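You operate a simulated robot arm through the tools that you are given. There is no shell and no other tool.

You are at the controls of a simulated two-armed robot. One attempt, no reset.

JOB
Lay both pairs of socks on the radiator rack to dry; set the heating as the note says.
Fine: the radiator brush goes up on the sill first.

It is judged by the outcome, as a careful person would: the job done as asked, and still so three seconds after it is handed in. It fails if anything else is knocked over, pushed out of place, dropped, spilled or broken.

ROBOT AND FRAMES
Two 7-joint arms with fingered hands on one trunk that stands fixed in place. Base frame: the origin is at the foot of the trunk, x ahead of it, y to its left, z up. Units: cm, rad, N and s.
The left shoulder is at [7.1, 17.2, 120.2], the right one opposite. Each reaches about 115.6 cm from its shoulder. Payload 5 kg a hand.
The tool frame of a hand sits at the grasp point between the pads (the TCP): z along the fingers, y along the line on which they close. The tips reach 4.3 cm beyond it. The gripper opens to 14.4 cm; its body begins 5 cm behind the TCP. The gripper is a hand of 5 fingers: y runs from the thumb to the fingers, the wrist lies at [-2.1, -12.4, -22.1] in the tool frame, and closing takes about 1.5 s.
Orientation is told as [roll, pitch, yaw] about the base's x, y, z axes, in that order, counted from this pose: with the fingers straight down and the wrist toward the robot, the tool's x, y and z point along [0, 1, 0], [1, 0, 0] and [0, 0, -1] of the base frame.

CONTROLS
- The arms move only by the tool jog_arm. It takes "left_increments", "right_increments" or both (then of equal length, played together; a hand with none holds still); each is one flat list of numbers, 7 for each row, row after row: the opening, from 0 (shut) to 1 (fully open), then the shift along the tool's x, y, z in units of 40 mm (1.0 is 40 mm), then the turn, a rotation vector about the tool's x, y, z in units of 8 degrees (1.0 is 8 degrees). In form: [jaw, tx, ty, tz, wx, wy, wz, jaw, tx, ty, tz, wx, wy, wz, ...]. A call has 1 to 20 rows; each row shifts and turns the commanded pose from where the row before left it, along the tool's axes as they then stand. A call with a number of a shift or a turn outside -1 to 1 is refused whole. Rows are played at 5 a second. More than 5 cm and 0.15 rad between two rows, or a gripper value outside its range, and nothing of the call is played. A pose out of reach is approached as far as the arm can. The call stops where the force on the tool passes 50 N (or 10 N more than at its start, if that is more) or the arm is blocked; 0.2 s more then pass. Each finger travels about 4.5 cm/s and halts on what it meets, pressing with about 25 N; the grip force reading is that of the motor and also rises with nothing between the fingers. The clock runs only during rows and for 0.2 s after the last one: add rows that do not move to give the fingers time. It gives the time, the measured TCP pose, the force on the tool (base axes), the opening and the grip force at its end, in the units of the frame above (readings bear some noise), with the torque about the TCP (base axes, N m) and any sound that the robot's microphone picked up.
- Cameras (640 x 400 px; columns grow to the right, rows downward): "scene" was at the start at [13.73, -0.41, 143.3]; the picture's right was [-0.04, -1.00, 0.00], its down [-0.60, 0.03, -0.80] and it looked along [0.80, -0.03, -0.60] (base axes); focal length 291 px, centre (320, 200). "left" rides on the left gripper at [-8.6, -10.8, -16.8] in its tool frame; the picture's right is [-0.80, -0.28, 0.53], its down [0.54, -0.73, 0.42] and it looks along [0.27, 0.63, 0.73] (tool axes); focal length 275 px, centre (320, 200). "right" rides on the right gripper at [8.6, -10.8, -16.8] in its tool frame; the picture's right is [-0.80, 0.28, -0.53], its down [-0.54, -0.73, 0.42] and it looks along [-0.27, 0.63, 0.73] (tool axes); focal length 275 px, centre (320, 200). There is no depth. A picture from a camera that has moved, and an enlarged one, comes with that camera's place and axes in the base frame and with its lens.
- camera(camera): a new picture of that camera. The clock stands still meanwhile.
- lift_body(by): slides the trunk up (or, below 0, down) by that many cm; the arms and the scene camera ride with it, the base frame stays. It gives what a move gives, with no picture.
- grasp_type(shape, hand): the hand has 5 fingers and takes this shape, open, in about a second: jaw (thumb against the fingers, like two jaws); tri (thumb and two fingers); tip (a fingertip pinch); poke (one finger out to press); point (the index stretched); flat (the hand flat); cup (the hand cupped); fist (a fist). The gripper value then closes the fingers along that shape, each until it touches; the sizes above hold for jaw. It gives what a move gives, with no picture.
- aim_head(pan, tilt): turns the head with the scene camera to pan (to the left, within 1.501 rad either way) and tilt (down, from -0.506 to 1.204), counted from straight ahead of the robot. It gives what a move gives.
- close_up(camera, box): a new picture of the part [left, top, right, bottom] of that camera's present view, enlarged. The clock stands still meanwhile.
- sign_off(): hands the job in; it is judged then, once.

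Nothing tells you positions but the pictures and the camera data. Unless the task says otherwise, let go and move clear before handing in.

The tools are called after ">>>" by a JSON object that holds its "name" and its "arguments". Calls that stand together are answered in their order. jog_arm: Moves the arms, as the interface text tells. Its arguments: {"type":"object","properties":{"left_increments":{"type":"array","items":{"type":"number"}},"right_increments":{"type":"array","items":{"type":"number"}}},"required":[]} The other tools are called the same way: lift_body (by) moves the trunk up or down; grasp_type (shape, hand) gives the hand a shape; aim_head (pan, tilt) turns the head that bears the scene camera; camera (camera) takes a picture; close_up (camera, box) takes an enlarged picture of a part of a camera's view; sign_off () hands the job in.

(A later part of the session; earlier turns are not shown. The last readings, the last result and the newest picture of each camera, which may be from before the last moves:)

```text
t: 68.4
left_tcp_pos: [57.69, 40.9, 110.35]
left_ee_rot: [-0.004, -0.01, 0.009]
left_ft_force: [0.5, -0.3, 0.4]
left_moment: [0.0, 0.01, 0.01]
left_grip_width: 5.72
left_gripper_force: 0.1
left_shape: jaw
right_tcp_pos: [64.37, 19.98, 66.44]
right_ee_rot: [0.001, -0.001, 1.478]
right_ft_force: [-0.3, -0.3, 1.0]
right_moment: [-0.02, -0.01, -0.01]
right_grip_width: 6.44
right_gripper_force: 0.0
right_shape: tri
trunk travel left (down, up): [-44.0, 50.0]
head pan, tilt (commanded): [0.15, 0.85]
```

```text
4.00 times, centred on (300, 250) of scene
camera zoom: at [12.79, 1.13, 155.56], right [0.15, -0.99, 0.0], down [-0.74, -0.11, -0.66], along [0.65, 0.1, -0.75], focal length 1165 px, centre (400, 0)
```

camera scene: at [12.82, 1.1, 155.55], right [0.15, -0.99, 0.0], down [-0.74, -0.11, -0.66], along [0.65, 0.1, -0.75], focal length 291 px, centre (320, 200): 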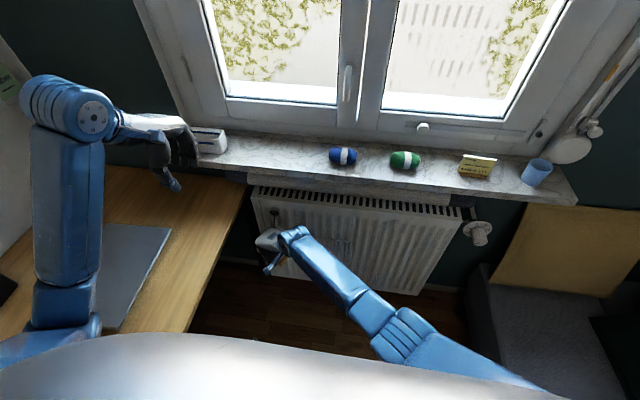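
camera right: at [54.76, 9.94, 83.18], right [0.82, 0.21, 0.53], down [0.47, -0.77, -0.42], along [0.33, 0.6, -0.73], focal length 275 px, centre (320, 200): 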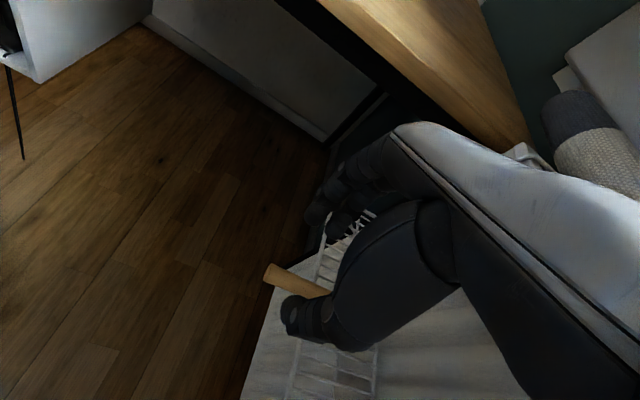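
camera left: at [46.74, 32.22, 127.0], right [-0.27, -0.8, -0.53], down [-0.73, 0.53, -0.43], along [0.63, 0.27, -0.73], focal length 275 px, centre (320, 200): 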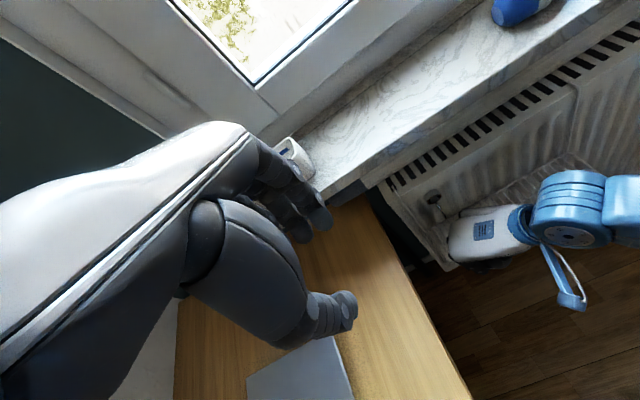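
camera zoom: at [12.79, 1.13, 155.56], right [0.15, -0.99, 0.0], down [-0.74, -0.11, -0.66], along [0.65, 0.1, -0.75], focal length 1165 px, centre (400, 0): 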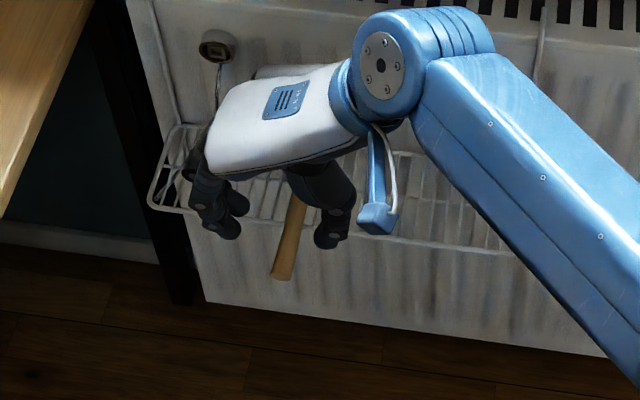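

The handle is between thumb and fingers, outside the rim. Descending the rest of the way.

>>> {"name": "jog_arm", "arguments": {"right_increments": [0.45, 0, 0, 0.6, 0, 0, 0, 0.45, 0, 0, 0.6, 0, 0, 0, 0.45, 0, 0, 0.55, 0, 0, 0]}}

>>> {"name": "close_up", "arguments": {"camera": "right", "box": [220, 200, 420, 380]}}

>>> {"name": "close_up", "arguments": {"camera": "scene", "box": [230, 200, 370, 300]}}

```text
t: 69.2
left_tcp_pos: [57.69, 41.12, 110.3]
left_ee_rot: [-0.004, -0.011, 0.009]
left_ft_force: [-0.1, 0.7, -0.5]
left_moment: [-0.03, -0.02, -0.01]
left_grip_width: 5.74
left_gripper_force: 0.1
left_shape: jaw
right_tcp_pos: [64.49, 20.01, 59.51]
right_ee_rot: [-0.001, 0.001, 1.477]
right_ft_force: [-0.7, 0.4, -0.2]
right_moment: [0.03, 0.02, 0.05]
right_grip_width: 6.45
right_gripper_force: 0.1
right_shape: tri
trunk travel left (down, up): [-44.0, 50.0]
head pan, tilt (commanded): [0.15, 0.85]
```

```text
2.22 times, centred on (320, 290) of right
camera zoom: at [54.86, 9.97, 76.21], right [0.82, 0.21, 0.53], down [0.47, -0.77, -0.42], along [0.33, 0.6, -0.73], focal length 612 px, centre (320, 0)
```

zoom: 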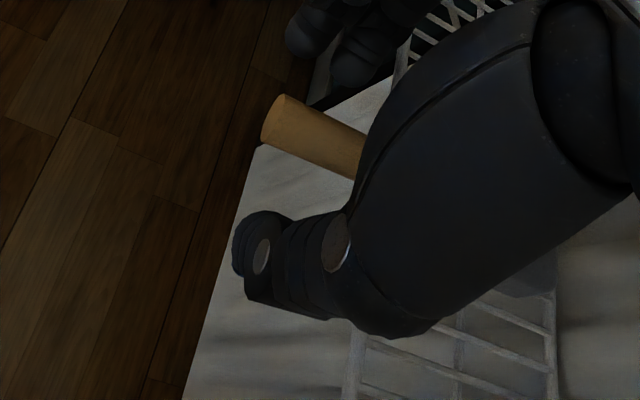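

```text
4.00 times, centred on (300, 250) of scene
camera zoom: at [12.77, 1.19, 155.56], right [0.15, -0.99, 0.0], down [-0.74, -0.11, -0.66], along [0.65, 0.1, -0.75], focal length 1165 px, centre (400, 0)
```

zoom: 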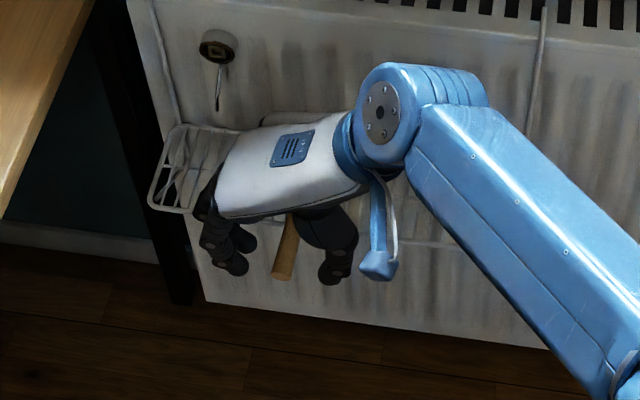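

Well positioned around the handle. Closing the right hand.

>>> {"name": "jog_arm", "arguments": {"right_increments": [0.35, 0, 0, 0, 0, 0, 0, 0.25, 0, 0, 0, 0, 0, 0, 0.15, 0, 0, 0, 0, 0, 0, 0.1, 0, 0, 0, 0, 0, 0, 0.05, 0, 0, 0, 0, 0, 0, 0, 0, 0, 0, 0, 0, 0, 0, 0, 0, 0, 0, 0, 0, 0, 0, 0, 0, 0, 0, 0, 0, 0, 0, 0, 0, 0, 0]}}

>>> {"name": "close_up", "arguments": {"camera": "right", "box": [220, 200, 420, 380]}}

>>> {"name": "close_up", "arguments": {"camera": "scene", "box": [230, 200, 370, 300]}}

```text
t: 71.2
left_tcp_pos: [57.74, 40.9, 110.24]
left_ee_rot: [-0.004, -0.01, 0.008]
left_ft_force: [-0.1, 0.2, -0.2]
left_moment: [0.02, -0.01, 0.0]
left_grip_width: 5.73
left_gripper_force: 0.0
left_shape: jaw
right_tcp_pos: [64.57, 19.89, 59.53]
right_ee_rot: [-0.002, 0.0, 1.478]
right_ft_force: [0.5, -0.6, 1.1]
right_moment: [0.01, 0.02, 0.03]
right_grip_width: 1.3
right_gripper_force: 24.8
right_shape: tri
trunk travel left (down, up): [-44.0, 50.0]
head pan, tilt (commanded): [0.15, 0.85]
```

```text
2.22 times, centred on (320, 290) of right
camera zoom: at [54.85, 9.92, 76.21], right [0.82, 0.21, 0.53], down [0.47, -0.77, -0.42], along [0.33, 0.6, -0.73], focal length 612 px, centre (320, 0)
```

zoom: 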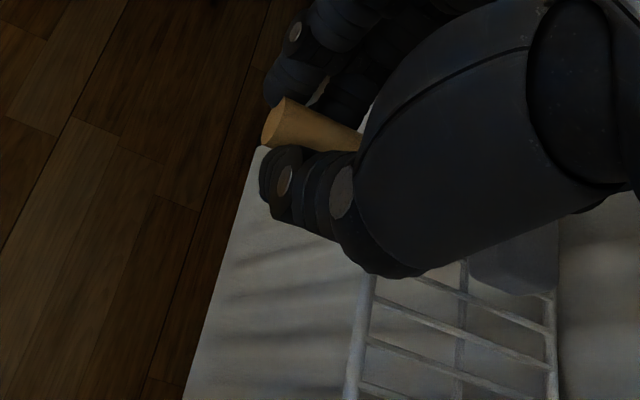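

```text
4.00 times, centred on (300, 250) of scene
camera zoom: at [12.75, 1.16, 155.56], right [0.15, -0.99, 0.0], down [-0.74, -0.11, -0.66], along [0.65, 0.1, -0.75], focal length 1165 px, centre (400, 0)
```

zoom: 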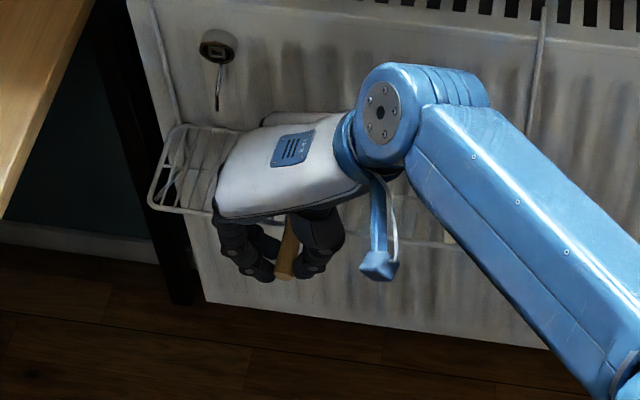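

Grip width is 1.3 cm with real holding force, so the handle is gripped. I'll lift slowly and watch.

>>> {"name": "jog_arm", "arguments": {"right_increments": [0, 0, 0, -0.25, 0, 0, 0, 0, 0, 0, -0.25, 0, 0, 0, 0, 0, 0, -0.25, 0, 0, 0, 0, 0, 0, -0.25, 0, 0, 0]}}

>>> {"name": "camera", "arguments": {"camera": "right"}}

>>> {"name": "close_up", "arguments": {"camera": "scene", "box": [230, 200, 370, 300]}}

>>> {"name": "close_up", "arguments": {"camera": "left", "box": [400, 150, 640, 330]}}

```text
t: 72.2
left_tcp_pos: [57.67, 40.96, 110.5]
left_ee_rot: [-0.004, -0.01, 0.009]
left_ft_force: [0.4, -0.1, 1.3]
left_moment: [-0.02, 0.0, 0.0]
left_grip_width: 5.74
left_gripper_force: 0.0
left_shape: jaw
right_tcp_pos: [64.39, 19.89, 63.38]
right_ee_rot: [0.0, -0.001, 1.477]
right_ft_force: [-0.1, 0.4, 0.1]
right_moment: [0.02, 0.05, -0.01]
right_grip_width: 1.32
right_gripper_force: 25.1
right_shape: tri
trunk travel left (down, up): [-44.0, 50.0]
head pan, tilt (commanded): [0.15, 0.85]
```

```text
taken
camera right: at [54.77, 9.82, 80.19], right [0.82, 0.21, 0.53], down [0.47, -0.77, -0.42], along [0.33, 0.6, -0.73], focal length 275 px, centre (320, 200)
```

right: 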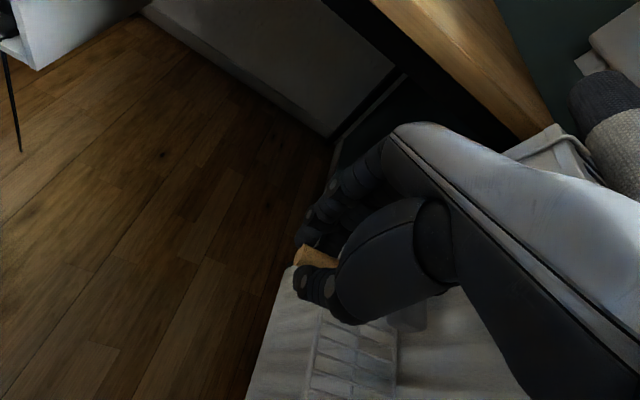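

```text
4.00 times, centred on (300, 250) of scene
camera zoom: at [12.73, 1.14, 155.56], right [0.15, -0.99, 0.0], down [-0.74, -0.11, -0.66], along [0.65, 0.1, -0.75], focal length 1165 px, centre (400, 0)
```

zoom: 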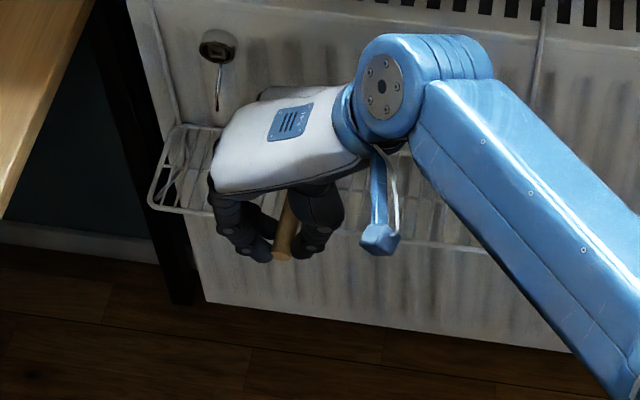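

```text
2.22 times, centred on (520, 240) of left
camera zoom: at [46.73, 32.2, 127.01], right [-0.27, -0.8, -0.53], down [-0.73, 0.53, -0.43], along [0.63, 0.27, -0.73], focal length 612 px, centre (-124, 111)
```

zoom: 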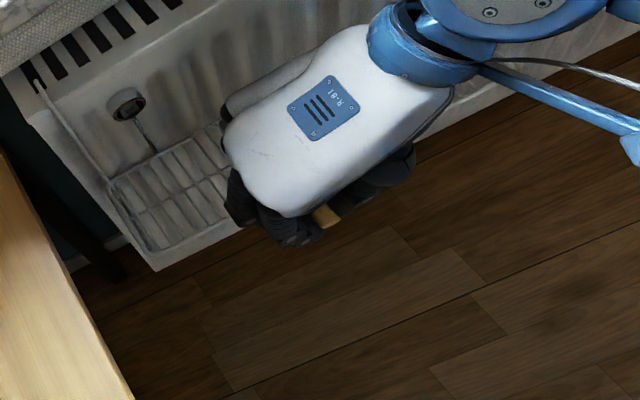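

The brush is coming up with the hand. I'll slowly draw it back clear of the rack and sill.

>>> {"name": "jog_arm", "arguments": {"right_increments": [0, 0.4, -0.04, -0.15, 0, 0, 0, 0, 0.5, -0.045, -0.15, 0, 0, 0, 0, 0.5, -0.045, -0.15, 0, 0, 0, 0, 0.5, -0.045, -0.15, 0, 0, 0, 0, 0.4, -0.4, -0.4, 0, 0, 0, 0, 0, -0.5, -0.5, 0, 0, 0, 0, 0, -0.5, -0.6, 0, 0, 0, 0, 0, 0, -0.7, 0, 0, 0, 0, 0, 0, -0.7, 0, 0, 0]}}

>>> {"name": "camera", "arguments": {"camera": "right"}}

>>> {"name": "camera", "arguments": {"camera": "scene"}}

```text
t: 74.2
left_tcp_pos: [57.66, 40.92, 110.21]
left_ee_rot: [-0.004, -0.011, 0.009]
left_ft_force: [0.0, 0.5, 0.1]
left_moment: [0.0, 0.01, 0.01]
left_grip_width: 5.77
left_gripper_force: 0.0
left_shape: jaw
right_tcp_pos: [54.59, 14.62, 77.48]
right_ee_rot: [-0.001, 0.001, 1.476]
right_ft_force: [0.1, 0.9, -1.3]
right_moment: [-0.01, 0.03, 0.01]
right_grip_width: 1.31
right_gripper_force: 25.1
right_shape: tri
trunk travel left (down, up): [-44.0, 50.0]
head pan, tilt (commanded): [0.15, 0.85]
```

```text
taken
camera right: at [44.98, 4.58, 94.2], right [0.82, 0.21, 0.53], down [0.47, -0.77, -0.42], along [0.32, 0.6, -0.73], focal length 275 px, centre (320, 200)
```

right: 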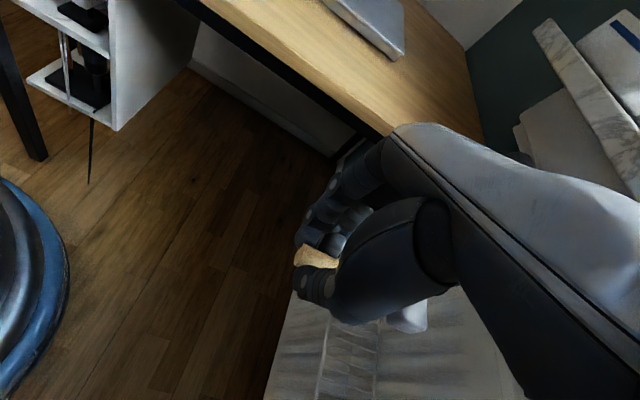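

```text
taken
camera scene: at [12.74, 1.14, 155.55], right [0.15, -0.99, 0.0], down [-0.74, -0.11, -0.66], along [0.65, 0.1, -0.75], focal length 291 px, centre (320, 200)
```

scene: 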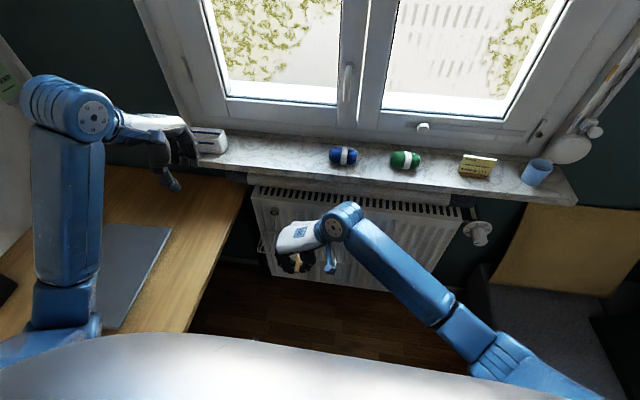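

The brush is held firmly and clear. I'll raise it above sill height slowly.

>>> {"name": "jog_arm", "arguments": {"right_increments": [0, 0, 0, -0.6, 0, 0, 0, 0, 0, 0, -0.8, 0, 0, 0, 0, 0, 0, -0.8, 0, 0, 0, 0, 0, 0, -0.8, 0, 0, 0, 0, 0, 0, -0.8, 0, 0, 0, 0, 0, 0, -0.8, 0, 0, 0, 0, 0, 0, -0.8, 0, 0, 0, 0, 0, 0, -0.8, 0, 0, 0, 0, 0, 0, -0.8, 0, 0, 0, 0, 0, 0, -0.5, 0, 0, 0]}}

>>> {"name": "jog_arm", "arguments": {"right_increments": [0, 0, 0, 0, 0, 0, 0.6, 0, 0, 0, 0, 0, 0, 0.8, 0, 0, 0, 0, 0, 0, 0.8, 0, 0, 0, 0, 0, 0, 0.8, 0, 0, 0, 0, 0, 0, 0.8, 0, 0, 0, 0, 0, 0, 0.8, 0, 0, 0, 0, 0, 0, 0.8, 0, 0, 0, 0, 0, 0, 0.8, 0, 0, 0, 0, 0, 0, 0.8, 0, 0, 0, 0, 0, 0, 0.8, 0, 0, 0, 0, 0, 0, 0.8, 0, 0, 0, 0, 0, 0, 0.8, 0, 0, 0, 0, 0, 0, 0.8]}}

>>> {"name": "camera", "arguments": {"camera": "right"}}

>>> {"name": "camera", "arguments": {"camera": "scene"}}

```text
t: 76.4
left_tcp_pos: [57.68, 40.86, 110.25]
left_ee_rot: [-0.003, -0.01, 0.008]
left_ft_force: [-0.1, 0.5, -0.5]
left_moment: [0.01, 0.01, -0.03]
left_grip_width: 5.76
left_gripper_force: 0.0
left_shape: jaw
right_tcp_pos: [54.54, 14.36, 107.51]
right_ee_rot: [0.0, 0.0, 1.478]
right_ft_force: [-0.3, -0.1, -0.7]
right_moment: [0.03, 0.03, -0.02]
right_grip_width: 1.3
right_gripper_force: 25.3
right_shape: tri
trunk travel left (down, up): [-44.0, 50.0]
head pan, tilt (commanded): [0.15, 0.85]
```

```text
t: 79.2
left_tcp_pos: [57.65, 41.03, 110.28]
left_ee_rot: [-0.004, -0.011, 0.008]
left_ft_force: [0.0, 0.2, -0.1]
left_moment: [-0.02, -0.01, 0.0]
left_grip_width: 5.74
left_gripper_force: 0.1
left_shape: jaw
right_tcp_pos: [54.66, 14.42, 107.28]
right_ee_rot: [-0.001, 0.001, 0.051]
right_ft_force: [-0.1, 0.1, -0.3]
right_moment: [0.02, -0.03, -0.01]
right_grip_width: 1.3
right_gripper_force: 24.8
right_shape: tri
trunk travel left (down, up): [-44.0, 50.0]
head pan, tilt (commanded): [0.15, 0.85]
```

```text
taken
camera right: at [43.32, 22.54, 124.12], right [0.32, -0.78, 0.54], down [-0.7, -0.58, -0.42], along [0.64, -0.24, -0.73], focal length 275 px, centre (320, 200)
```

right: 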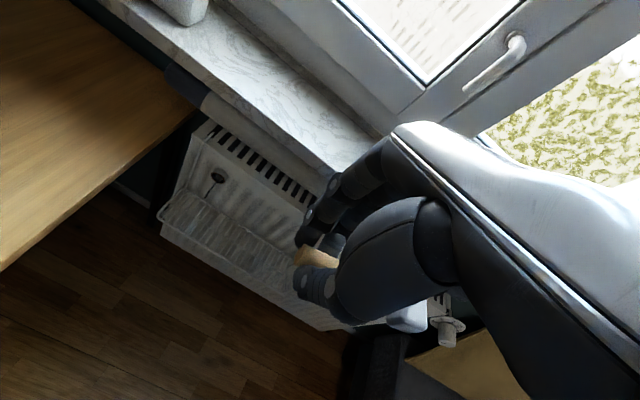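

```text
taken
camera scene: at [12.73, 1.24, 155.55], right [0.15, -0.99, 0.0], down [-0.74, -0.11, -0.66], along [0.65, 0.1, -0.75], focal length 291 px, centre (320, 200)
```

scene: 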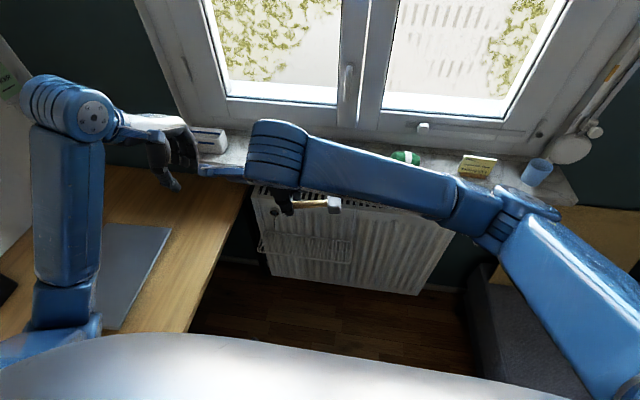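

The brush now lies crosswise in the hand with its head to the right. I'll measure its slope before setting it down.

>>> {"name": "close_up", "arguments": {"camera": "scene", "box": [260, 170, 372, 240]}}

>>> {"name": "close_up", "arguments": {"camera": "right", "box": [260, 200, 460, 350]}}

>>> {"name": "close_up", "arguments": {"camera": "left", "box": [400, 150, 640, 330]}}

```text
5.71 times, centred on (316, 205) of scene
camera zoom: at [12.73, 1.24, 155.55], right [0.15, -0.99, 0.0], down [-0.74, -0.11, -0.66], along [0.65, 0.1, -0.75], focal length 1664 px, centre (343, 171)
```

zoom: 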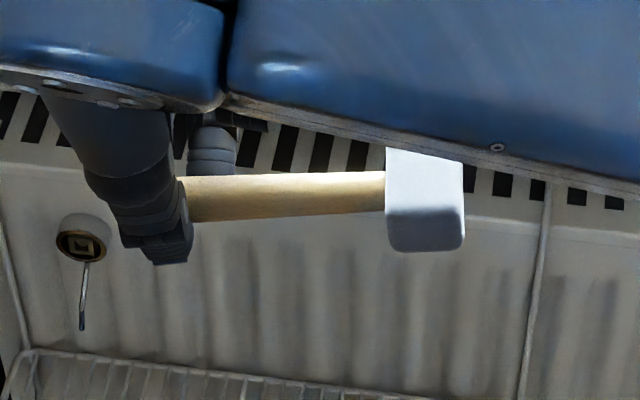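

```text
2.67 times, centred on (360, 275) of right
camera zoom: at [43.32, 22.54, 124.12], right [0.32, -0.78, 0.54], down [-0.7, -0.58, -0.42], along [0.64, -0.24, -0.73], focal length 734 px, centre (213, 0)
```

zoom: 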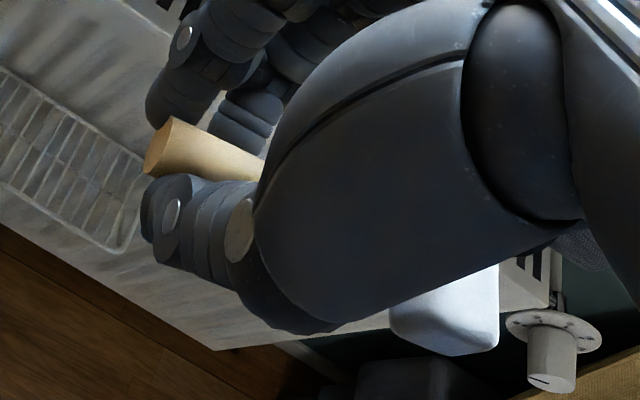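

```text
2.22 times, centred on (520, 240) of left
camera zoom: at [46.73, 32.26, 126.97], right [-0.27, -0.8, -0.53], down [-0.73, 0.53, -0.43], along [0.63, 0.27, -0.73], focal length 612 px, centre (-124, 111)
```

zoom: 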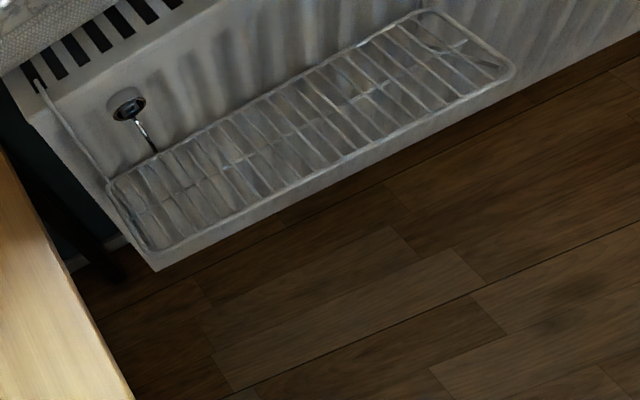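

The head sits about 13° high relative to the hand. I'll roll the hand so the head hangs slightly low (so it touches first), and move the left hand a bit farther away.

>>> {"name": "jog_arm", "arguments": {"left_increments": [0.4, 0.25, 0, -0.75, 0, 0, 0, 0.4, 0.25, 0, -0.75, 0, 0, 0, 0.4, 0.25, 0, -0.75, 0, 0, 0, 0.4, 0.25, 0, -0.75, 0, 0, 0], "right_increments": [0, 0, 0, 0, 0, 0.6, 0, 0, 0, 0, 0, 0, 0.7, 0, 0, 0, 0, 0, 0, 0.7, 0, 0, 0, 0, 0, 0, 0.7, 0.3]}}

>>> {"name": "close_up", "arguments": {"camera": "scene", "box": [260, 170, 372, 240]}}

```text
t: 80.2
left_tcp_pos: [57.53, 45.04, 122.59]
left_ee_rot: [-0.005, -0.009, 0.009]
left_ft_force: [0.2, -1.5, 0.5]
left_moment: [0.02, 0.0, -0.02]
left_grip_width: 5.73
left_gripper_force: 0.0
left_shape: jaw
right_tcp_pos: [54.63, 14.52, 107.42]
right_ee_rot: [0.379, 0.012, 0.012]
right_ft_force: [-0.3, -0.3, -1.2]
right_moment: [0.03, -0.01, -0.01]
right_grip_width: 1.3
right_gripper_force: 25.0
right_shape: tri
trunk travel left (down, up): [-44.0, 50.0]
head pan, tilt (commanded): [0.15, 0.85]
```

```text
5.71 times, centred on (316, 205) of scene
camera zoom: at [12.67, 1.12, 155.56], right [0.15, -0.99, 0.0], down [-0.74, -0.11, -0.66], along [0.65, 0.1, -0.75], focal length 1664 px, centre (343, 171)
```

zoom: 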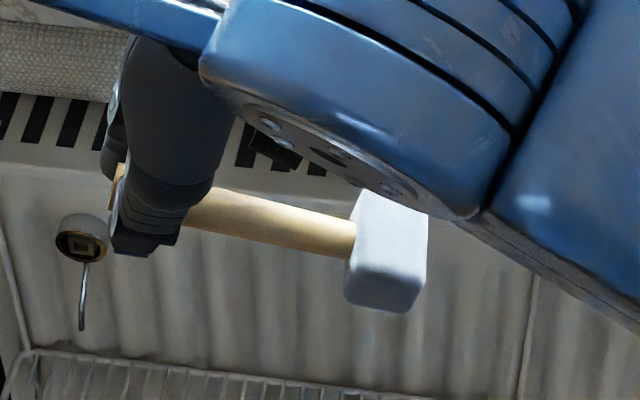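

The head is about 10° low now, as wanted. I'll carry the brush forward and left over the free part of the sill.

>>> {"name": "jog_arm", "arguments": {"right_increments": [0, 0.275, 0.4, 0.11, 0, 0, 0, 0, 0.275, 0.6, 0.11, 0, 0, 0, 0, 0.275, 0.6, 0.11, 0, 0, 0, 0, 0.275, 0.6, 0.11, 0, 0, 0, 0, 0.275, 0.6, 0.11, 0, 0, 0, 0, 0.275, 0.6, 0.11, 0, 0, 0, 0, 0.275, 0.6, 0.11, 0, 0, 0, 0, 0.275, 0.6, 0.11, 0, 0, 0, 0, 0, 0.6, 0, 0, 0, 0, 0, 0, 0.6, 0, 0, 0, 0, 0, 0, 0.6, 0, 0, 0, 0, 0, 0, 0.3, 0, 0, 0, 0]}}

>>> {"name": "camera", "arguments": {"camera": "scene"}}

>>> {"name": "camera", "arguments": {"camera": "right"}}

>>> {"name": "close_up", "arguments": {"camera": "left", "box": [400, 0, 640, 180]}}

```text
t: 82.8
left_tcp_pos: [57.52, 45.09, 122.57]
left_ee_rot: [-0.004, -0.011, 0.009]
left_ft_force: [-0.2, -0.5, -0.5]
left_moment: [0.0, 0.01, -0.01]
left_grip_width: 5.73
left_gripper_force: 0.0
left_shape: jaw
right_tcp_pos: [81.37, 24.53, 107.0]
right_ee_rot: [0.377, 0.013, 0.012]
right_ft_force: [-0.5, 0.0, -0.8]
right_moment: [0.08, 0.03, 0.0]
right_grip_width: 1.31
right_gripper_force: 25.3
right_shape: tri
trunk travel left (down, up): [-44.0, 50.0]
head pan, tilt (commanded): [0.15, 0.85]
```

```text
taken
camera scene: at [12.79, 1.15, 155.55], right [0.15, -0.99, 0.0], down [-0.74, -0.11, -0.66], along [0.65, 0.1, -0.75], focal length 291 px, centre (320, 200)
```

scene: 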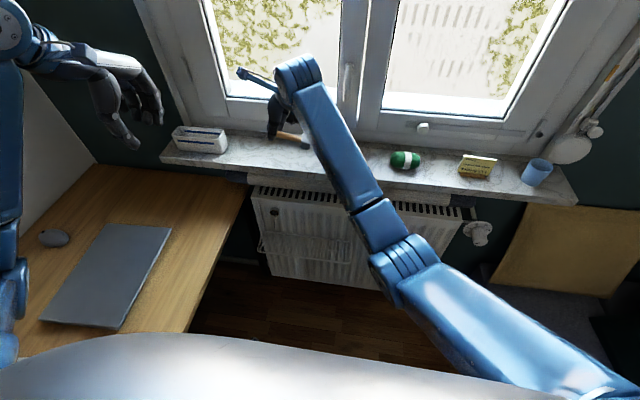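

```text
taken
camera right: at [70.71, 26.2, 125.99], right [0.3, -0.93, 0.2], down [-0.73, -0.36, -0.58], along [0.62, 0.03, -0.79], focal length 275 px, centre (320, 200)
```

right: 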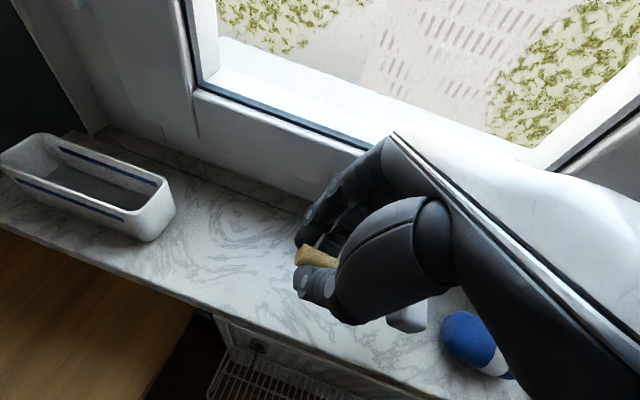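

```text
2.22 times, centred on (520, 90) of left
camera zoom: at [46.63, 36.27, 139.13], right [-0.27, -0.8, -0.53], down [-0.73, 0.53, -0.43], along [0.63, 0.27, -0.73], focal length 612 px, centre (-124, 444)
```

zoom: 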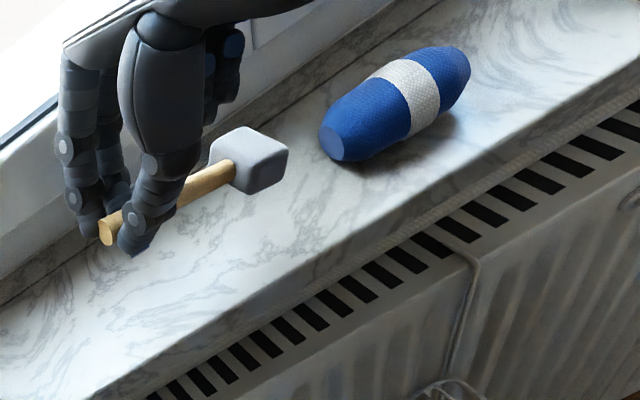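

The left camera gives a perfect view: the brush is over clear sill, left of the blue socks. Lowering toward the surface.

>>> {"name": "jog_arm", "arguments": {"right_increments": [0, -0.14, 0, 0.35, 0, 0, 0, 0, -0.14, 0, 0.35, 0, 0, 0, 0, -0.14, 0, 0.35, 0, 0, 0, 0, -0.12, 0, 0.3, 0, 0, 0]}}

>>> {"name": "close_up", "arguments": {"camera": "left", "box": [400, 0, 640, 180]}}

```text
t: 83.8
left_tcp_pos: [57.57, 45.05, 122.44]
left_ee_rot: [-0.002, -0.009, 0.01]
left_ft_force: [-0.3, -0.8, 0.4]
left_moment: [0.03, 0.02, 0.0]
left_grip_width: 5.72
left_gripper_force: 0.0
left_shape: jaw
right_tcp_pos: [81.78, 23.9, 101.32]
right_ee_rot: [0.373, 0.008, 0.007]
right_ft_force: [0.8, -0.7, -0.2]
right_moment: [0.08, 0.0, 0.03]
right_grip_width: 1.32
right_gripper_force: 25.1
right_shape: tri
trunk travel left (down, up): [-44.0, 50.0]
head pan, tilt (commanded): [0.15, 0.85]
```

```text
2.22 times, centred on (520, 90) of left
camera zoom: at [46.65, 36.26, 139.14], right [-0.27, -0.8, -0.53], down [-0.73, 0.53, -0.43], along [0.63, 0.27, -0.73], focal length 612 px, centre (-124, 444)
```

zoom: 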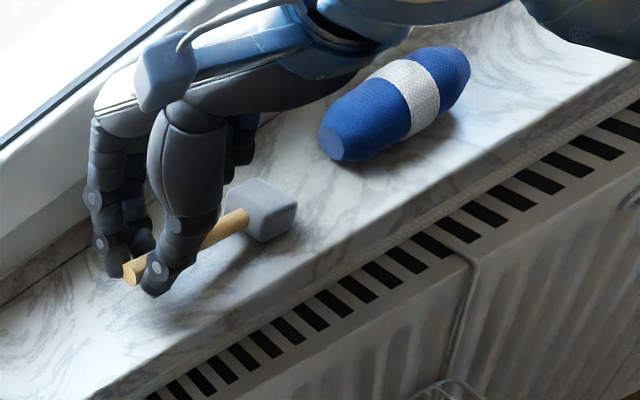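

Close to the surface now. I'll take smaller steps and feel for contact.

>>> {"name": "jog_arm", "arguments": {"right_increments": [0, -0.05, 0, 0.12, 0, 0, 0, 0, -0.05, 0, 0.12, 0, 0, 0]}}

>>> {"name": "close_up", "arguments": {"camera": "left", "box": [430, 50, 530, 130]}}

```text
t: 84.4
left_tcp_pos: [57.56, 44.98, 122.43]
left_ee_rot: [-0.003, -0.01, 0.007]
left_ft_force: [-0.1, -1.3, -0.5]
left_moment: [0.0, 0.01, 0.03]
left_grip_width: 5.74
left_gripper_force: 0.0
left_shape: jaw
right_tcp_pos: [82.32, 23.18, 100.76]
right_ee_rot: [0.365, 0.002, 0.001]
right_ft_force: [0.2, 0.7, 0.8]
right_moment: [-0.07, 0.04, -0.01]
right_grip_width: 1.35
right_gripper_force: 24.5
right_shape: tri
trunk travel left (down, up): [-44.0, 50.0]
head pan, tilt (commanded): [0.15, 0.85]
```

```text
5.00 times, centred on (480, 90) of left
camera zoom: at [46.62, 36.27, 139.14], right [-0.27, -0.8, -0.53], down [-0.73, 0.53, -0.43], along [0.63, 0.27, -0.73], focal length 1376 px, centre (-480, 750)
```

zoom: 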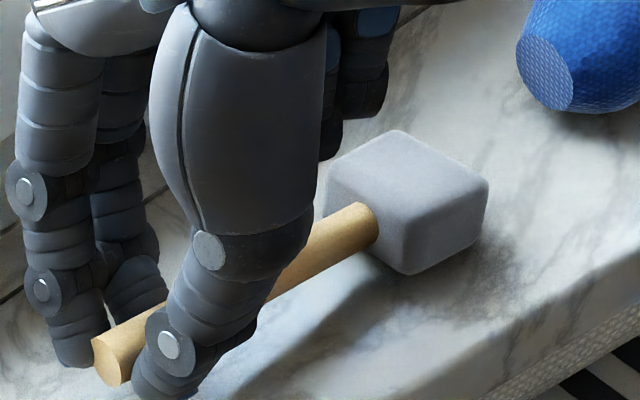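

The last step moved less than commanded, so I'll check for any arm contact before continuing.

>>> {"name": "camera", "arguments": {"camera": "left"}}

>>> {"name": "camera", "arguments": {"camera": "scene"}}

>>> {"name": "jog_arm", "arguments": {"right_increments": [0, 0, 0, 0, 0, 0, 0]}}

```text
taken
camera left: at [46.62, 36.27, 139.14], right [-0.27, -0.8, -0.53], down [-0.73, 0.53, -0.43], along [0.63, 0.27, -0.73], focal length 275 px, centre (320, 200)
```

left: 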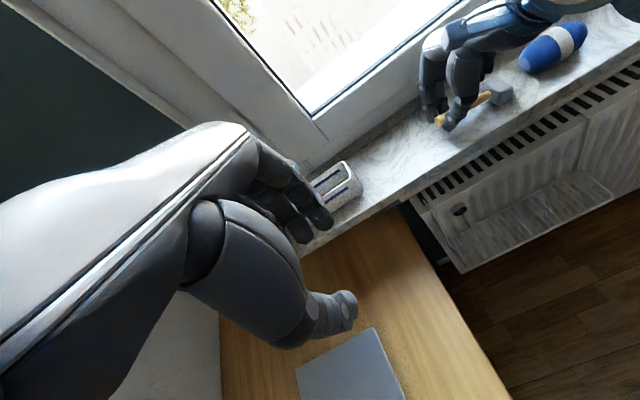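

```text
taken
camera scene: at [12.76, 1.15, 155.56], right [0.15, -0.99, 0.0], down [-0.74, -0.11, -0.66], along [0.65, 0.1, -0.75], focal length 291 px, centre (320, 200)
```

scene: 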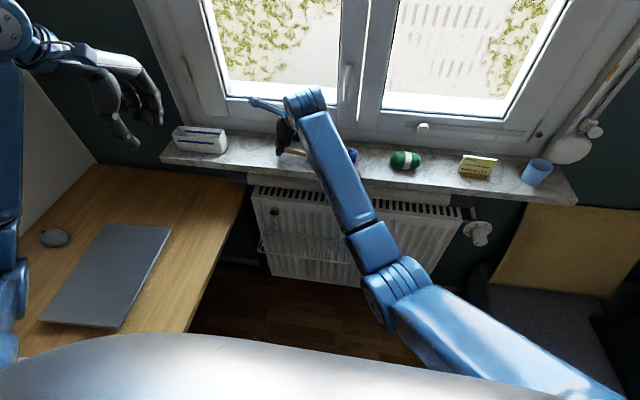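

```text
t: 84.8
left_tcp_pos: [57.53, 45.04, 122.49]
left_ee_rot: [-0.003, -0.011, 0.009]
left_ft_force: [-0.6, -0.4, -0.7]
left_moment: [0.04, -0.02, 0.02]
left_grip_width: 5.73
left_gripper_force: 0.1
left_shape: jaw
right_tcp_pos: [82.12, 23.2, 100.39]
right_ee_rot: [0.366, 0.003, 0.003]
right_ft_force: [0.6, 1.4, 0.4]
right_moment: [-0.05, 0.01, 0.03]
right_grip_width: 1.32
right_gripper_force: 24.7
right_shape: tri
trunk travel left (down, up): [-44.0, 50.0]
head pan, tilt (commanded): [0.15, 0.85]
```

Nothing is touching; it's just the arm near a joint limit. I'll keep lowering in 3 mm steps.

>>> {"name": "jog_arm", "arguments": {"right_increments": [0, -0.03, -0.05, 0.08, 0, 0, 0, 0, -0.03, -0.05, 0.08, 0, 0, 0]}}

>>> {"name": "close_up", "arguments": {"camera": "left", "box": [430, 50, 530, 130]}}

```text
t: 85.6
left_tcp_pos: [57.53, 45.04, 122.47]
left_ee_rot: [-0.004, -0.007, 0.008]
left_ft_force: [-0.5, -0.2, -0.3]
left_moment: [0.01, 0.02, 0.0]
left_grip_width: 5.77
left_gripper_force: 0.1
left_shape: jaw
right_tcp_pos: [82.67, 22.01, 100.17]
right_ee_rot: [0.354, -0.009, -0.009]
right_ft_force: [-0.4, 1.0, 1.0]
right_moment: [-0.06, 0.03, -0.02]
right_grip_width: 1.32
right_gripper_force: 24.9
right_shape: tri
trunk travel left (down, up): [-44.0, 50.0]
head pan, tilt (commanded): [0.15, 0.85]
stopped in row 2 (right hand): the arm was blocked; the commanded pose is now the measured one
```

```text
5.00 times, centred on (480, 90) of left
camera zoom: at [46.61, 36.28, 139.13], right [-0.27, -0.8, -0.53], down [-0.73, 0.53, -0.43], along [0.63, 0.27, -0.73], focal length 1376 px, centre (-480, 750)
```

zoom: 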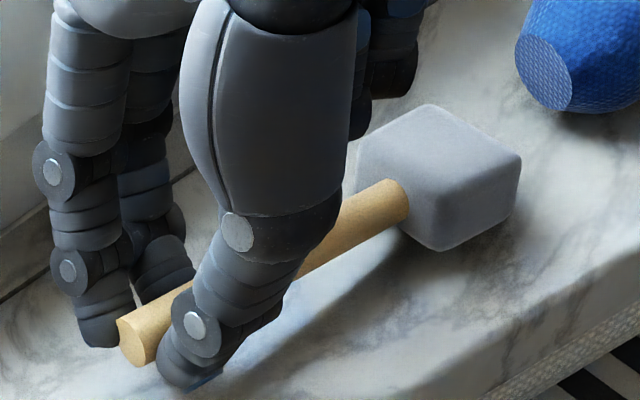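

The wrist is at its bend limit because the elbow is low. I'll raise the trunk (the brush goes straight up with it), then lower the hand again from a better arm posture.

>>> {"name": "lift_body", "arguments": {"by": 20}}

>>> {"name": "jog_arm", "arguments": {"right_increments": [0, -0.1, -0.15, 0.25, 0, 0, 0, 0, -0.2, -0.15, 0.65, 0, 0.1, 0, 0, -0.2, 0, 0.65, 0, 0, 0, 0, -0.2, 0, 0.65, 0, 0, 0, 0, -0.2, 0, 0.65, 0, 0, 0, 0, -0.2, 0, 0.6, 0, 0, 0]}}

>>> {"name": "camera", "arguments": {"camera": "left"}}

>>> {"name": "camera", "arguments": {"camera": "scene"}}

```text
t: 87.8
left_tcp_pos: [57.52, 44.92, 142.49]
left_ee_rot: [-0.003, -0.011, 0.008]
left_ft_force: [-0.1, 0.3, 0.2]
left_moment: [0.0, 0.0, 0.02]
left_grip_width: 5.76
left_gripper_force: 0.1
left_shape: jaw
right_tcp_pos: [82.61, 21.95, 119.91]
right_ee_rot: [0.354, -0.006, -0.009]
right_ft_force: [0.6, -0.2, -0.8]
right_moment: [0.04, 0.02, 0.02]
right_grip_width: 1.33
right_gripper_force: 25.2
right_shape: tri
trunk travel left (down, up): [-64.0, 30.0]
head pan, tilt (commanded): [0.15, 0.85]
```

```text
t: 89.3
left_tcp_pos: [57.3, 45.47, 142.37]
left_ee_rot: [-0.009, -0.013, 0.007]
left_ft_force: [0.2, -0.4, -0.1]
left_moment: [0.02, -0.03, -0.02]
left_grip_width: 5.77
left_gripper_force: 0.1
left_shape: jaw
right_tcp_pos: [85.97, 16.0, 106.11]
right_ee_rot: [0.289, -0.064, -0.051]
right_ft_force: [-25.5, 66.2, -12.5]
right_moment: [-3.24, -1.57, -1.43]
right_grip_width: 1.33
right_gripper_force: 25.3
right_shape: tri
trunk travel left (down, up): [-64.0, 30.0]
head pan, tilt (commanded): [0.15, 0.85]
stopped in row 6 (right hand): the arm was blocked; the commanded pose is now the measured one
```

```text
taken
camera left: at [46.32, 36.99, 159.0], right [-0.27, -0.8, -0.53], down [-0.72, 0.53, -0.44], along [0.63, 0.26, -0.73], focal length 275 px, centre (320, 200)
```

left: 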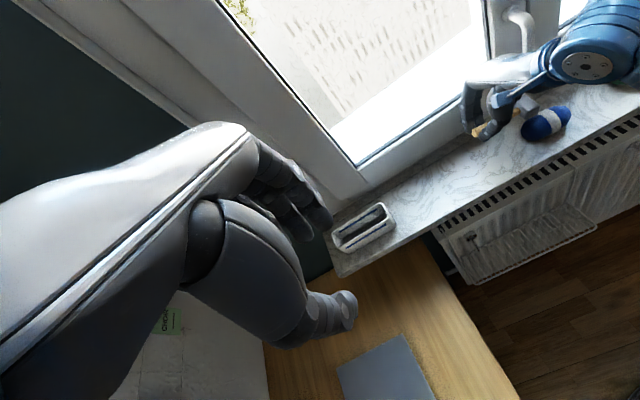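

```text
taken
camera scene: at [12.28, 2.35, 175.52], right [0.15, -0.99, 0.01], down [-0.74, -0.12, -0.66], along [0.65, 0.1, -0.75], focal length 291 px, centre (320, 200)
```

scene: 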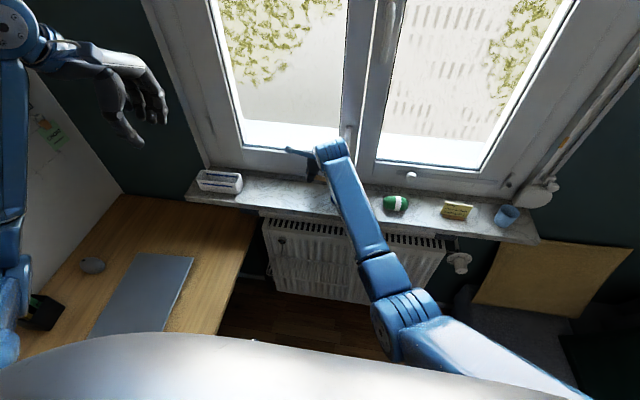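

The hand drifted right and is pressing against something at the window. I'll back it off at once, up and away.

>>> {"name": "jog_arm", "arguments": {"right_increments": [0, 0.4, -0.3, -0.2, 0, 0, 0, 0, 0.4, -0.5, -0.3, 0, 0, 0, 0, 0.3, -0.6, -0.4, 0, 0, 0, 0, 0, -0.6, -0.4, 0, 0, 0]}}

>>> {"name": "camera", "arguments": {"camera": "scene"}}

>>> {"name": "close_up", "arguments": {"camera": "left", "box": [420, 0, 640, 160]}}

```text
t: 89.7
left_tcp_pos: [57.34, 45.87, 142.19]
left_ee_rot: [-0.013, -0.011, 0.009]
left_ft_force: [-0.6, -0.8, 0.8]
left_moment: [0.01, -0.05, 0.02]
left_grip_width: 5.75
left_gripper_force: 0.0
left_shape: jaw
right_tcp_pos: [85.84, 15.98, 106.78]
right_ee_rot: [0.28, -0.066, -0.053]
right_ft_force: [-23.0, 60.1, -6.9]
right_moment: [-3.8, -1.69, -1.64]
right_grip_width: 1.35
right_gripper_force: 24.7
right_shape: tri
trunk travel left (down, up): [-64.0, 30.0]
head pan, tilt (commanded): [0.15, 0.85]
stopped in row 1 (right hand): the force on the tool passed its limit at 86 N (the readings are from after the stop); the commanded pose is now the measured one
```

```text
taken
camera scene: at [12.5, 2.66, 175.55], right [0.16, -0.99, 0.01], down [-0.74, -0.12, -0.66], along [0.65, 0.1, -0.75], focal length 291 px, centre (320, 200)
```

scene: 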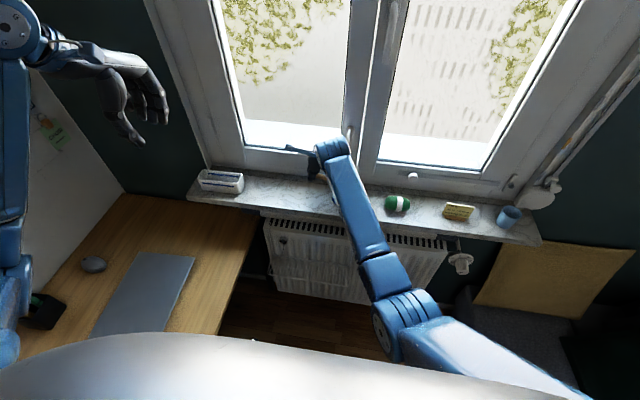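

```text
2.50 times, centred on (530, 80) of left
camera zoom: at [46.46, 37.32, 158.92], right [-0.27, -0.8, -0.53], down [-0.73, 0.53, -0.44], along [0.63, 0.27, -0.73], focal length 688 px, centre (-205, 500)
```

zoom: 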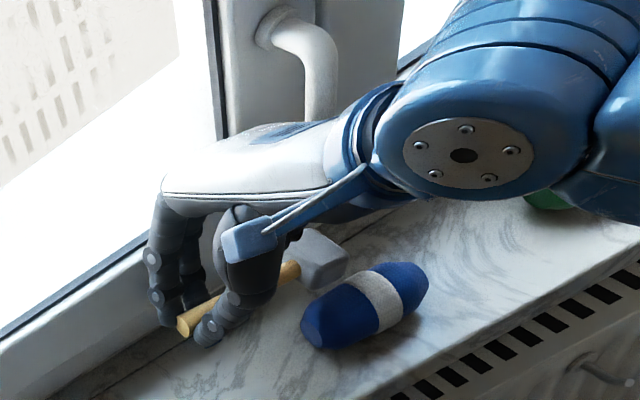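

The back of the hand is against the window handle. I'll withdraw straight back toward the robot in small steps.

>>> {"name": "jog_arm", "arguments": {"right_increments": [0, 0, -0.2, 0, 0, 0, 0, 0, 0, -0.25, 0, 0, 0, 0, 0, 0, -0.3, 0, 0, 0, 0]}}

>>> {"name": "close_up", "arguments": {"camera": "left", "box": [420, 0, 640, 160]}}

```text
t: 90.0
left_tcp_pos: [57.57, 45.21, 142.24]
left_ee_rot: [-0.009, -0.011, 0.002]
left_ft_force: [0.2, -0.5, 0.3]
left_moment: [0.05, 0.0, -0.01]
left_grip_width: 5.75
left_gripper_force: 0.0
left_shape: jaw
right_tcp_pos: [85.67, 16.0, 107.43]
right_ee_rot: [0.29, -0.07, -0.052]
right_ft_force: [-21.9, 74.3, -12.6]
right_moment: [-3.87, -1.24, -0.74]
right_grip_width: 1.32
right_gripper_force: 24.8
right_shape: tri
trunk travel left (down, up): [-64.0, 30.0]
head pan, tilt (commanded): [0.15, 0.85]
stopped in row 1 (right hand): the force on the tool passed its limit at 108 N (the readings are from after the stop); the commanded pose is now the measured one
```

```text
2.50 times, centred on (530, 80) of left
camera zoom: at [46.69, 36.72, 158.98], right [-0.28, -0.8, -0.53], down [-0.72, 0.54, -0.44], along [0.63, 0.26, -0.73], focal length 688 px, centre (-205, 500)
```

zoom: 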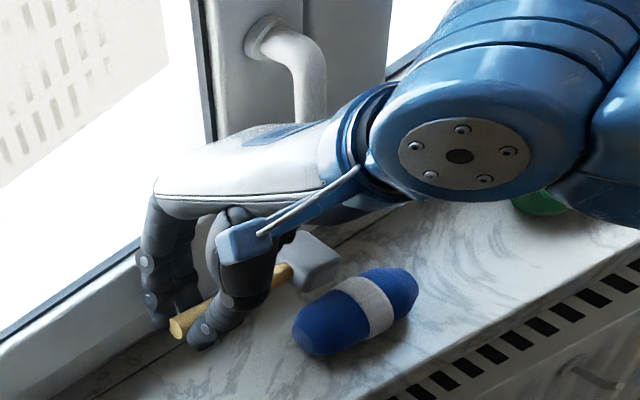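

I'll relieve it by rolling the hand back, which swings the wrist left away from the window handle and lifts the brush head.

>>> {"name": "jog_arm", "arguments": {"right_increments": [0, 0, 0, 0, 0, -0.4, 0, 0, 0, 0, 0, 0, -0.5, 0, 0, 0, 0, -0.1, 0, -0.5, 0]}}

>>> {"name": "close_up", "arguments": {"camera": "left", "box": [420, 0, 640, 160]}}

```text
t: 90.8
left_tcp_pos: [58.11, 45.14, 142.08]
left_ee_rot: [-0.01, -0.01, -0.003]
left_ft_force: [-0.6, -0.3, 0.0]
left_moment: [-0.01, -0.04, 0.04]
left_grip_width: 5.77
left_gripper_force: 0.0
left_shape: jaw
right_tcp_pos: [85.65, 14.52, 106.18]
right_ee_rot: [0.092, -0.057, -0.05]
right_ft_force: [-4.5, 71.1, -12.0]
right_moment: [-4.71, -0.07, 0.64]
right_grip_width: 1.3
right_gripper_force: 25.3
right_shape: tri
trunk travel left (down, up): [-64.0, 30.0]
head pan, tilt (commanded): [0.15, 0.85]
stopped in row 3 (right hand): the force on the tool passed its limit at 91 N (the readings are from after the stop); the commanded pose is now the measured one
```

```text
2.50 times, centred on (530, 80) of left
camera zoom: at [47.06, 36.73, 158.86], right [-0.28, -0.8, -0.53], down [-0.72, 0.54, -0.44], along [0.64, 0.26, -0.73], focal length 688 px, centre (-205, 500)
```

zoom: 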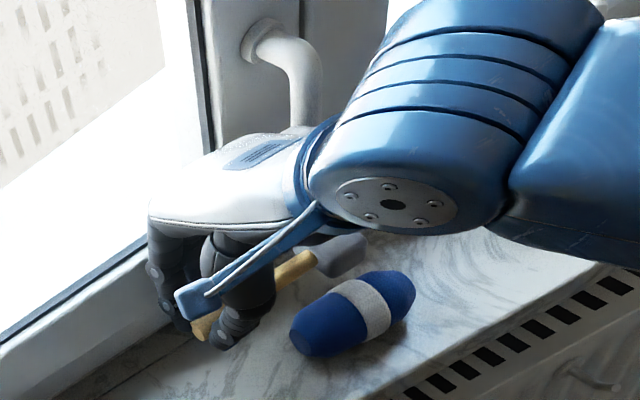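

The folded-finger side of the hand is pressing on the window handle from its left. With the roll undone I'll try moving straight left.

>>> {"name": "jog_arm", "arguments": {"right_increments": [0, 0.3, 0, 0, 0, 0, 0, 0, 0.3, 0, 0, 0, 0, 0]}}

>>> {"name": "camera", "arguments": {"camera": "scene"}}

```text
t: 91.2
left_tcp_pos: [58.05, 44.19, 142.47]
left_ee_rot: [-0.01, -0.012, -0.013]
left_ft_force: [0.8, -0.1, 0.6]
left_moment: [0.03, 0.01, 0.0]
left_grip_width: 5.73
left_gripper_force: 0.1
left_shape: jaw
right_tcp_pos: [85.21, 14.12, 106.13]
right_ee_rot: [0.082, -0.064, -0.054]
right_ft_force: [-37.9, 81.4, -2.1]
right_moment: [-6.62, -3.09, -1.33]
right_grip_width: 1.31
right_gripper_force: 25.5
right_shape: tri
trunk travel left (down, up): [-64.0, 30.0]
head pan, tilt (commanded): [0.15, 0.85]
stopped in row 1 (right hand): the force on the tool passed its limit at 103 N (the readings are from after the stop); the commanded pose is now the measured one
```

```text
taken
camera scene: at [12.12, 2.35, 175.59], right [0.16, -0.99, 0.01], down [-0.74, -0.12, -0.66], along [0.65, 0.1, -0.75], focal length 291 px, centre (320, 200)
```

scene: 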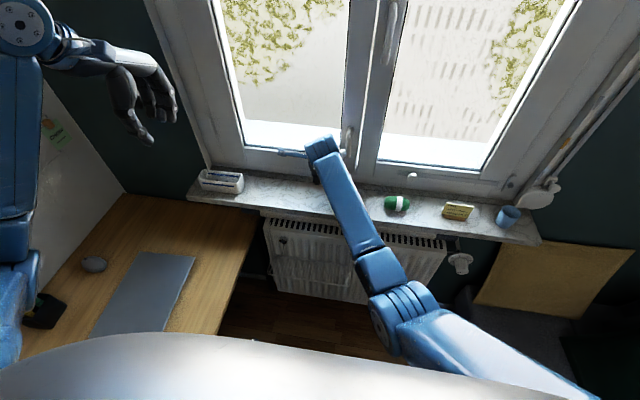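

The window handle's lower tip is about level with the contact point, so lowering the trunk slightly should free the hand beneath it. There is still room above the sill and socks for that.

>>> {"name": "lift_body", "arguments": {"by": -2.5}}

>>> {"name": "close_up", "arguments": {"camera": "left", "box": [420, 0, 640, 160]}}

```text
t: 91.9
left_tcp_pos: [58.6, 43.4, 139.84]
left_ee_rot: [-0.007, -0.01, -0.018]
left_ft_force: [0.2, -1.6, -1.0]
left_moment: [0.09, 0.08, 0.02]
left_grip_width: 5.77
left_gripper_force: 0.1
left_shape: jaw
right_tcp_pos: [85.48, 12.09, 102.16]
right_ee_rot: [0.074, -0.046, -0.077]
right_ft_force: [-45.9, 19.6, -24.6]
right_moment: [-0.1, -3.83, -2.84]
right_grip_width: 1.34
right_gripper_force: 25.0
right_shape: tri
trunk travel left (down, up): [-61.5, 32.5]
head pan, tilt (commanded): [0.15, 0.85]
```

```text
2.50 times, centred on (530, 80) of left
camera zoom: at [47.4, 35.11, 156.51], right [-0.29, -0.79, -0.53], down [-0.71, 0.55, -0.43], along [0.64, 0.25, -0.73], focal length 688 px, centre (-205, 500)
```

zoom: 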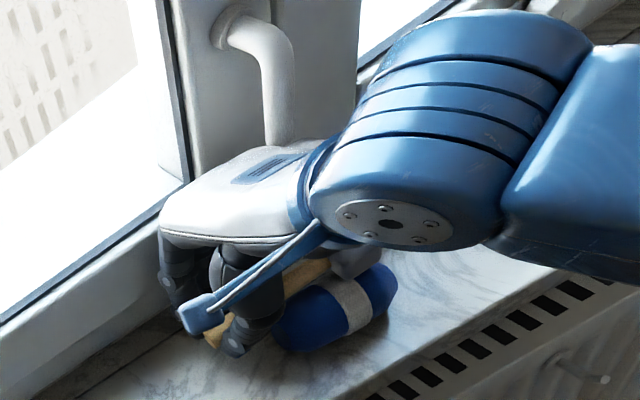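

The hand is now under the window handle and pressing lightly against the window. I'll pull it straight back toward me.

>>> {"name": "jog_arm", "arguments": {"right_increments": [0, 0.1, -0.6, 0, 0, 0, -0.3, 0, 0.1, -0.6, 0, 0, 0, -0.3, 0, 0.1, -0.6, -0.2, 0, 0, -0.3]}}

>>> {"name": "close_up", "arguments": {"camera": "left", "box": [420, 0, 640, 160]}}

>>> {"name": "camera", "arguments": {"camera": "scene"}}

```text
t: 92.2
left_tcp_pos: [58.79, 43.65, 139.92]
left_ee_rot: [-0.004, -0.011, -0.014]
left_ft_force: [-0.3, 0.4, -1.1]
left_moment: [-0.04, -0.02, 0.0]
left_grip_width: 5.75
left_gripper_force: 0.0
left_shape: jaw
right_tcp_pos: [85.59, 11.99, 101.88]
right_ee_rot: [0.068, -0.039, -0.071]
right_ft_force: [-3.7, 5.6, -10.3]
right_moment: [0.24, 0.04, -0.24]
right_grip_width: 1.34
right_gripper_force: 24.9
right_shape: tri
trunk travel left (down, up): [-61.5, 32.5]
head pan, tilt (commanded): [0.15, 0.85]
stopped in row 1 (right hand): the force on the tool passed its limit at 81 N (the readings are from after the stop); the commanded pose is now the measured one
```

```text
2.50 times, centred on (530, 80) of left
camera zoom: at [47.66, 35.2, 156.57], right [-0.29, -0.79, -0.53], down [-0.71, 0.55, -0.43], along [0.64, 0.26, -0.73], focal length 688 px, centre (-205, 500)
```

zoom: 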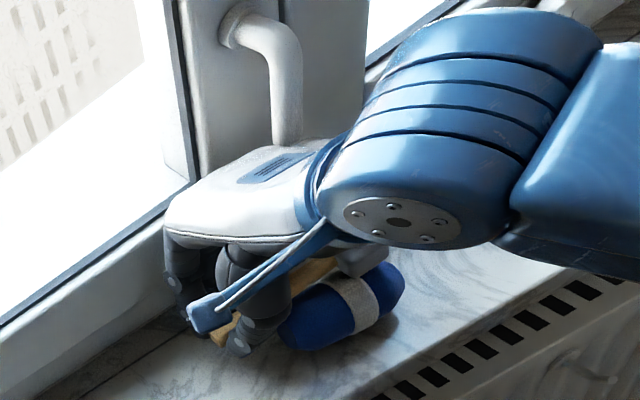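

```text
taken
camera scene: at [13.0, 1.27, 173.04], right [0.15, -0.99, 0.0], down [-0.74, -0.11, -0.66], along [0.65, 0.1, -0.75], focal length 291 px, centre (320, 200)
```

scene: 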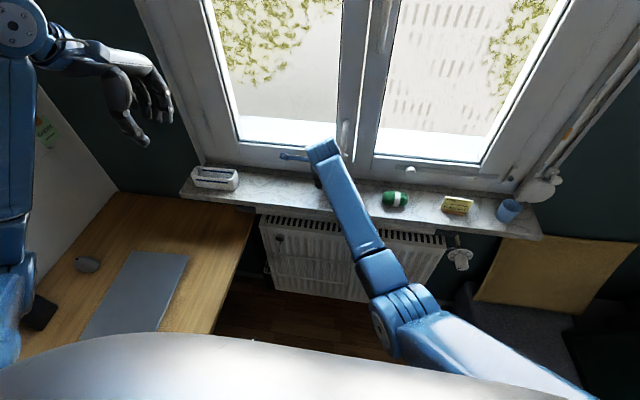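

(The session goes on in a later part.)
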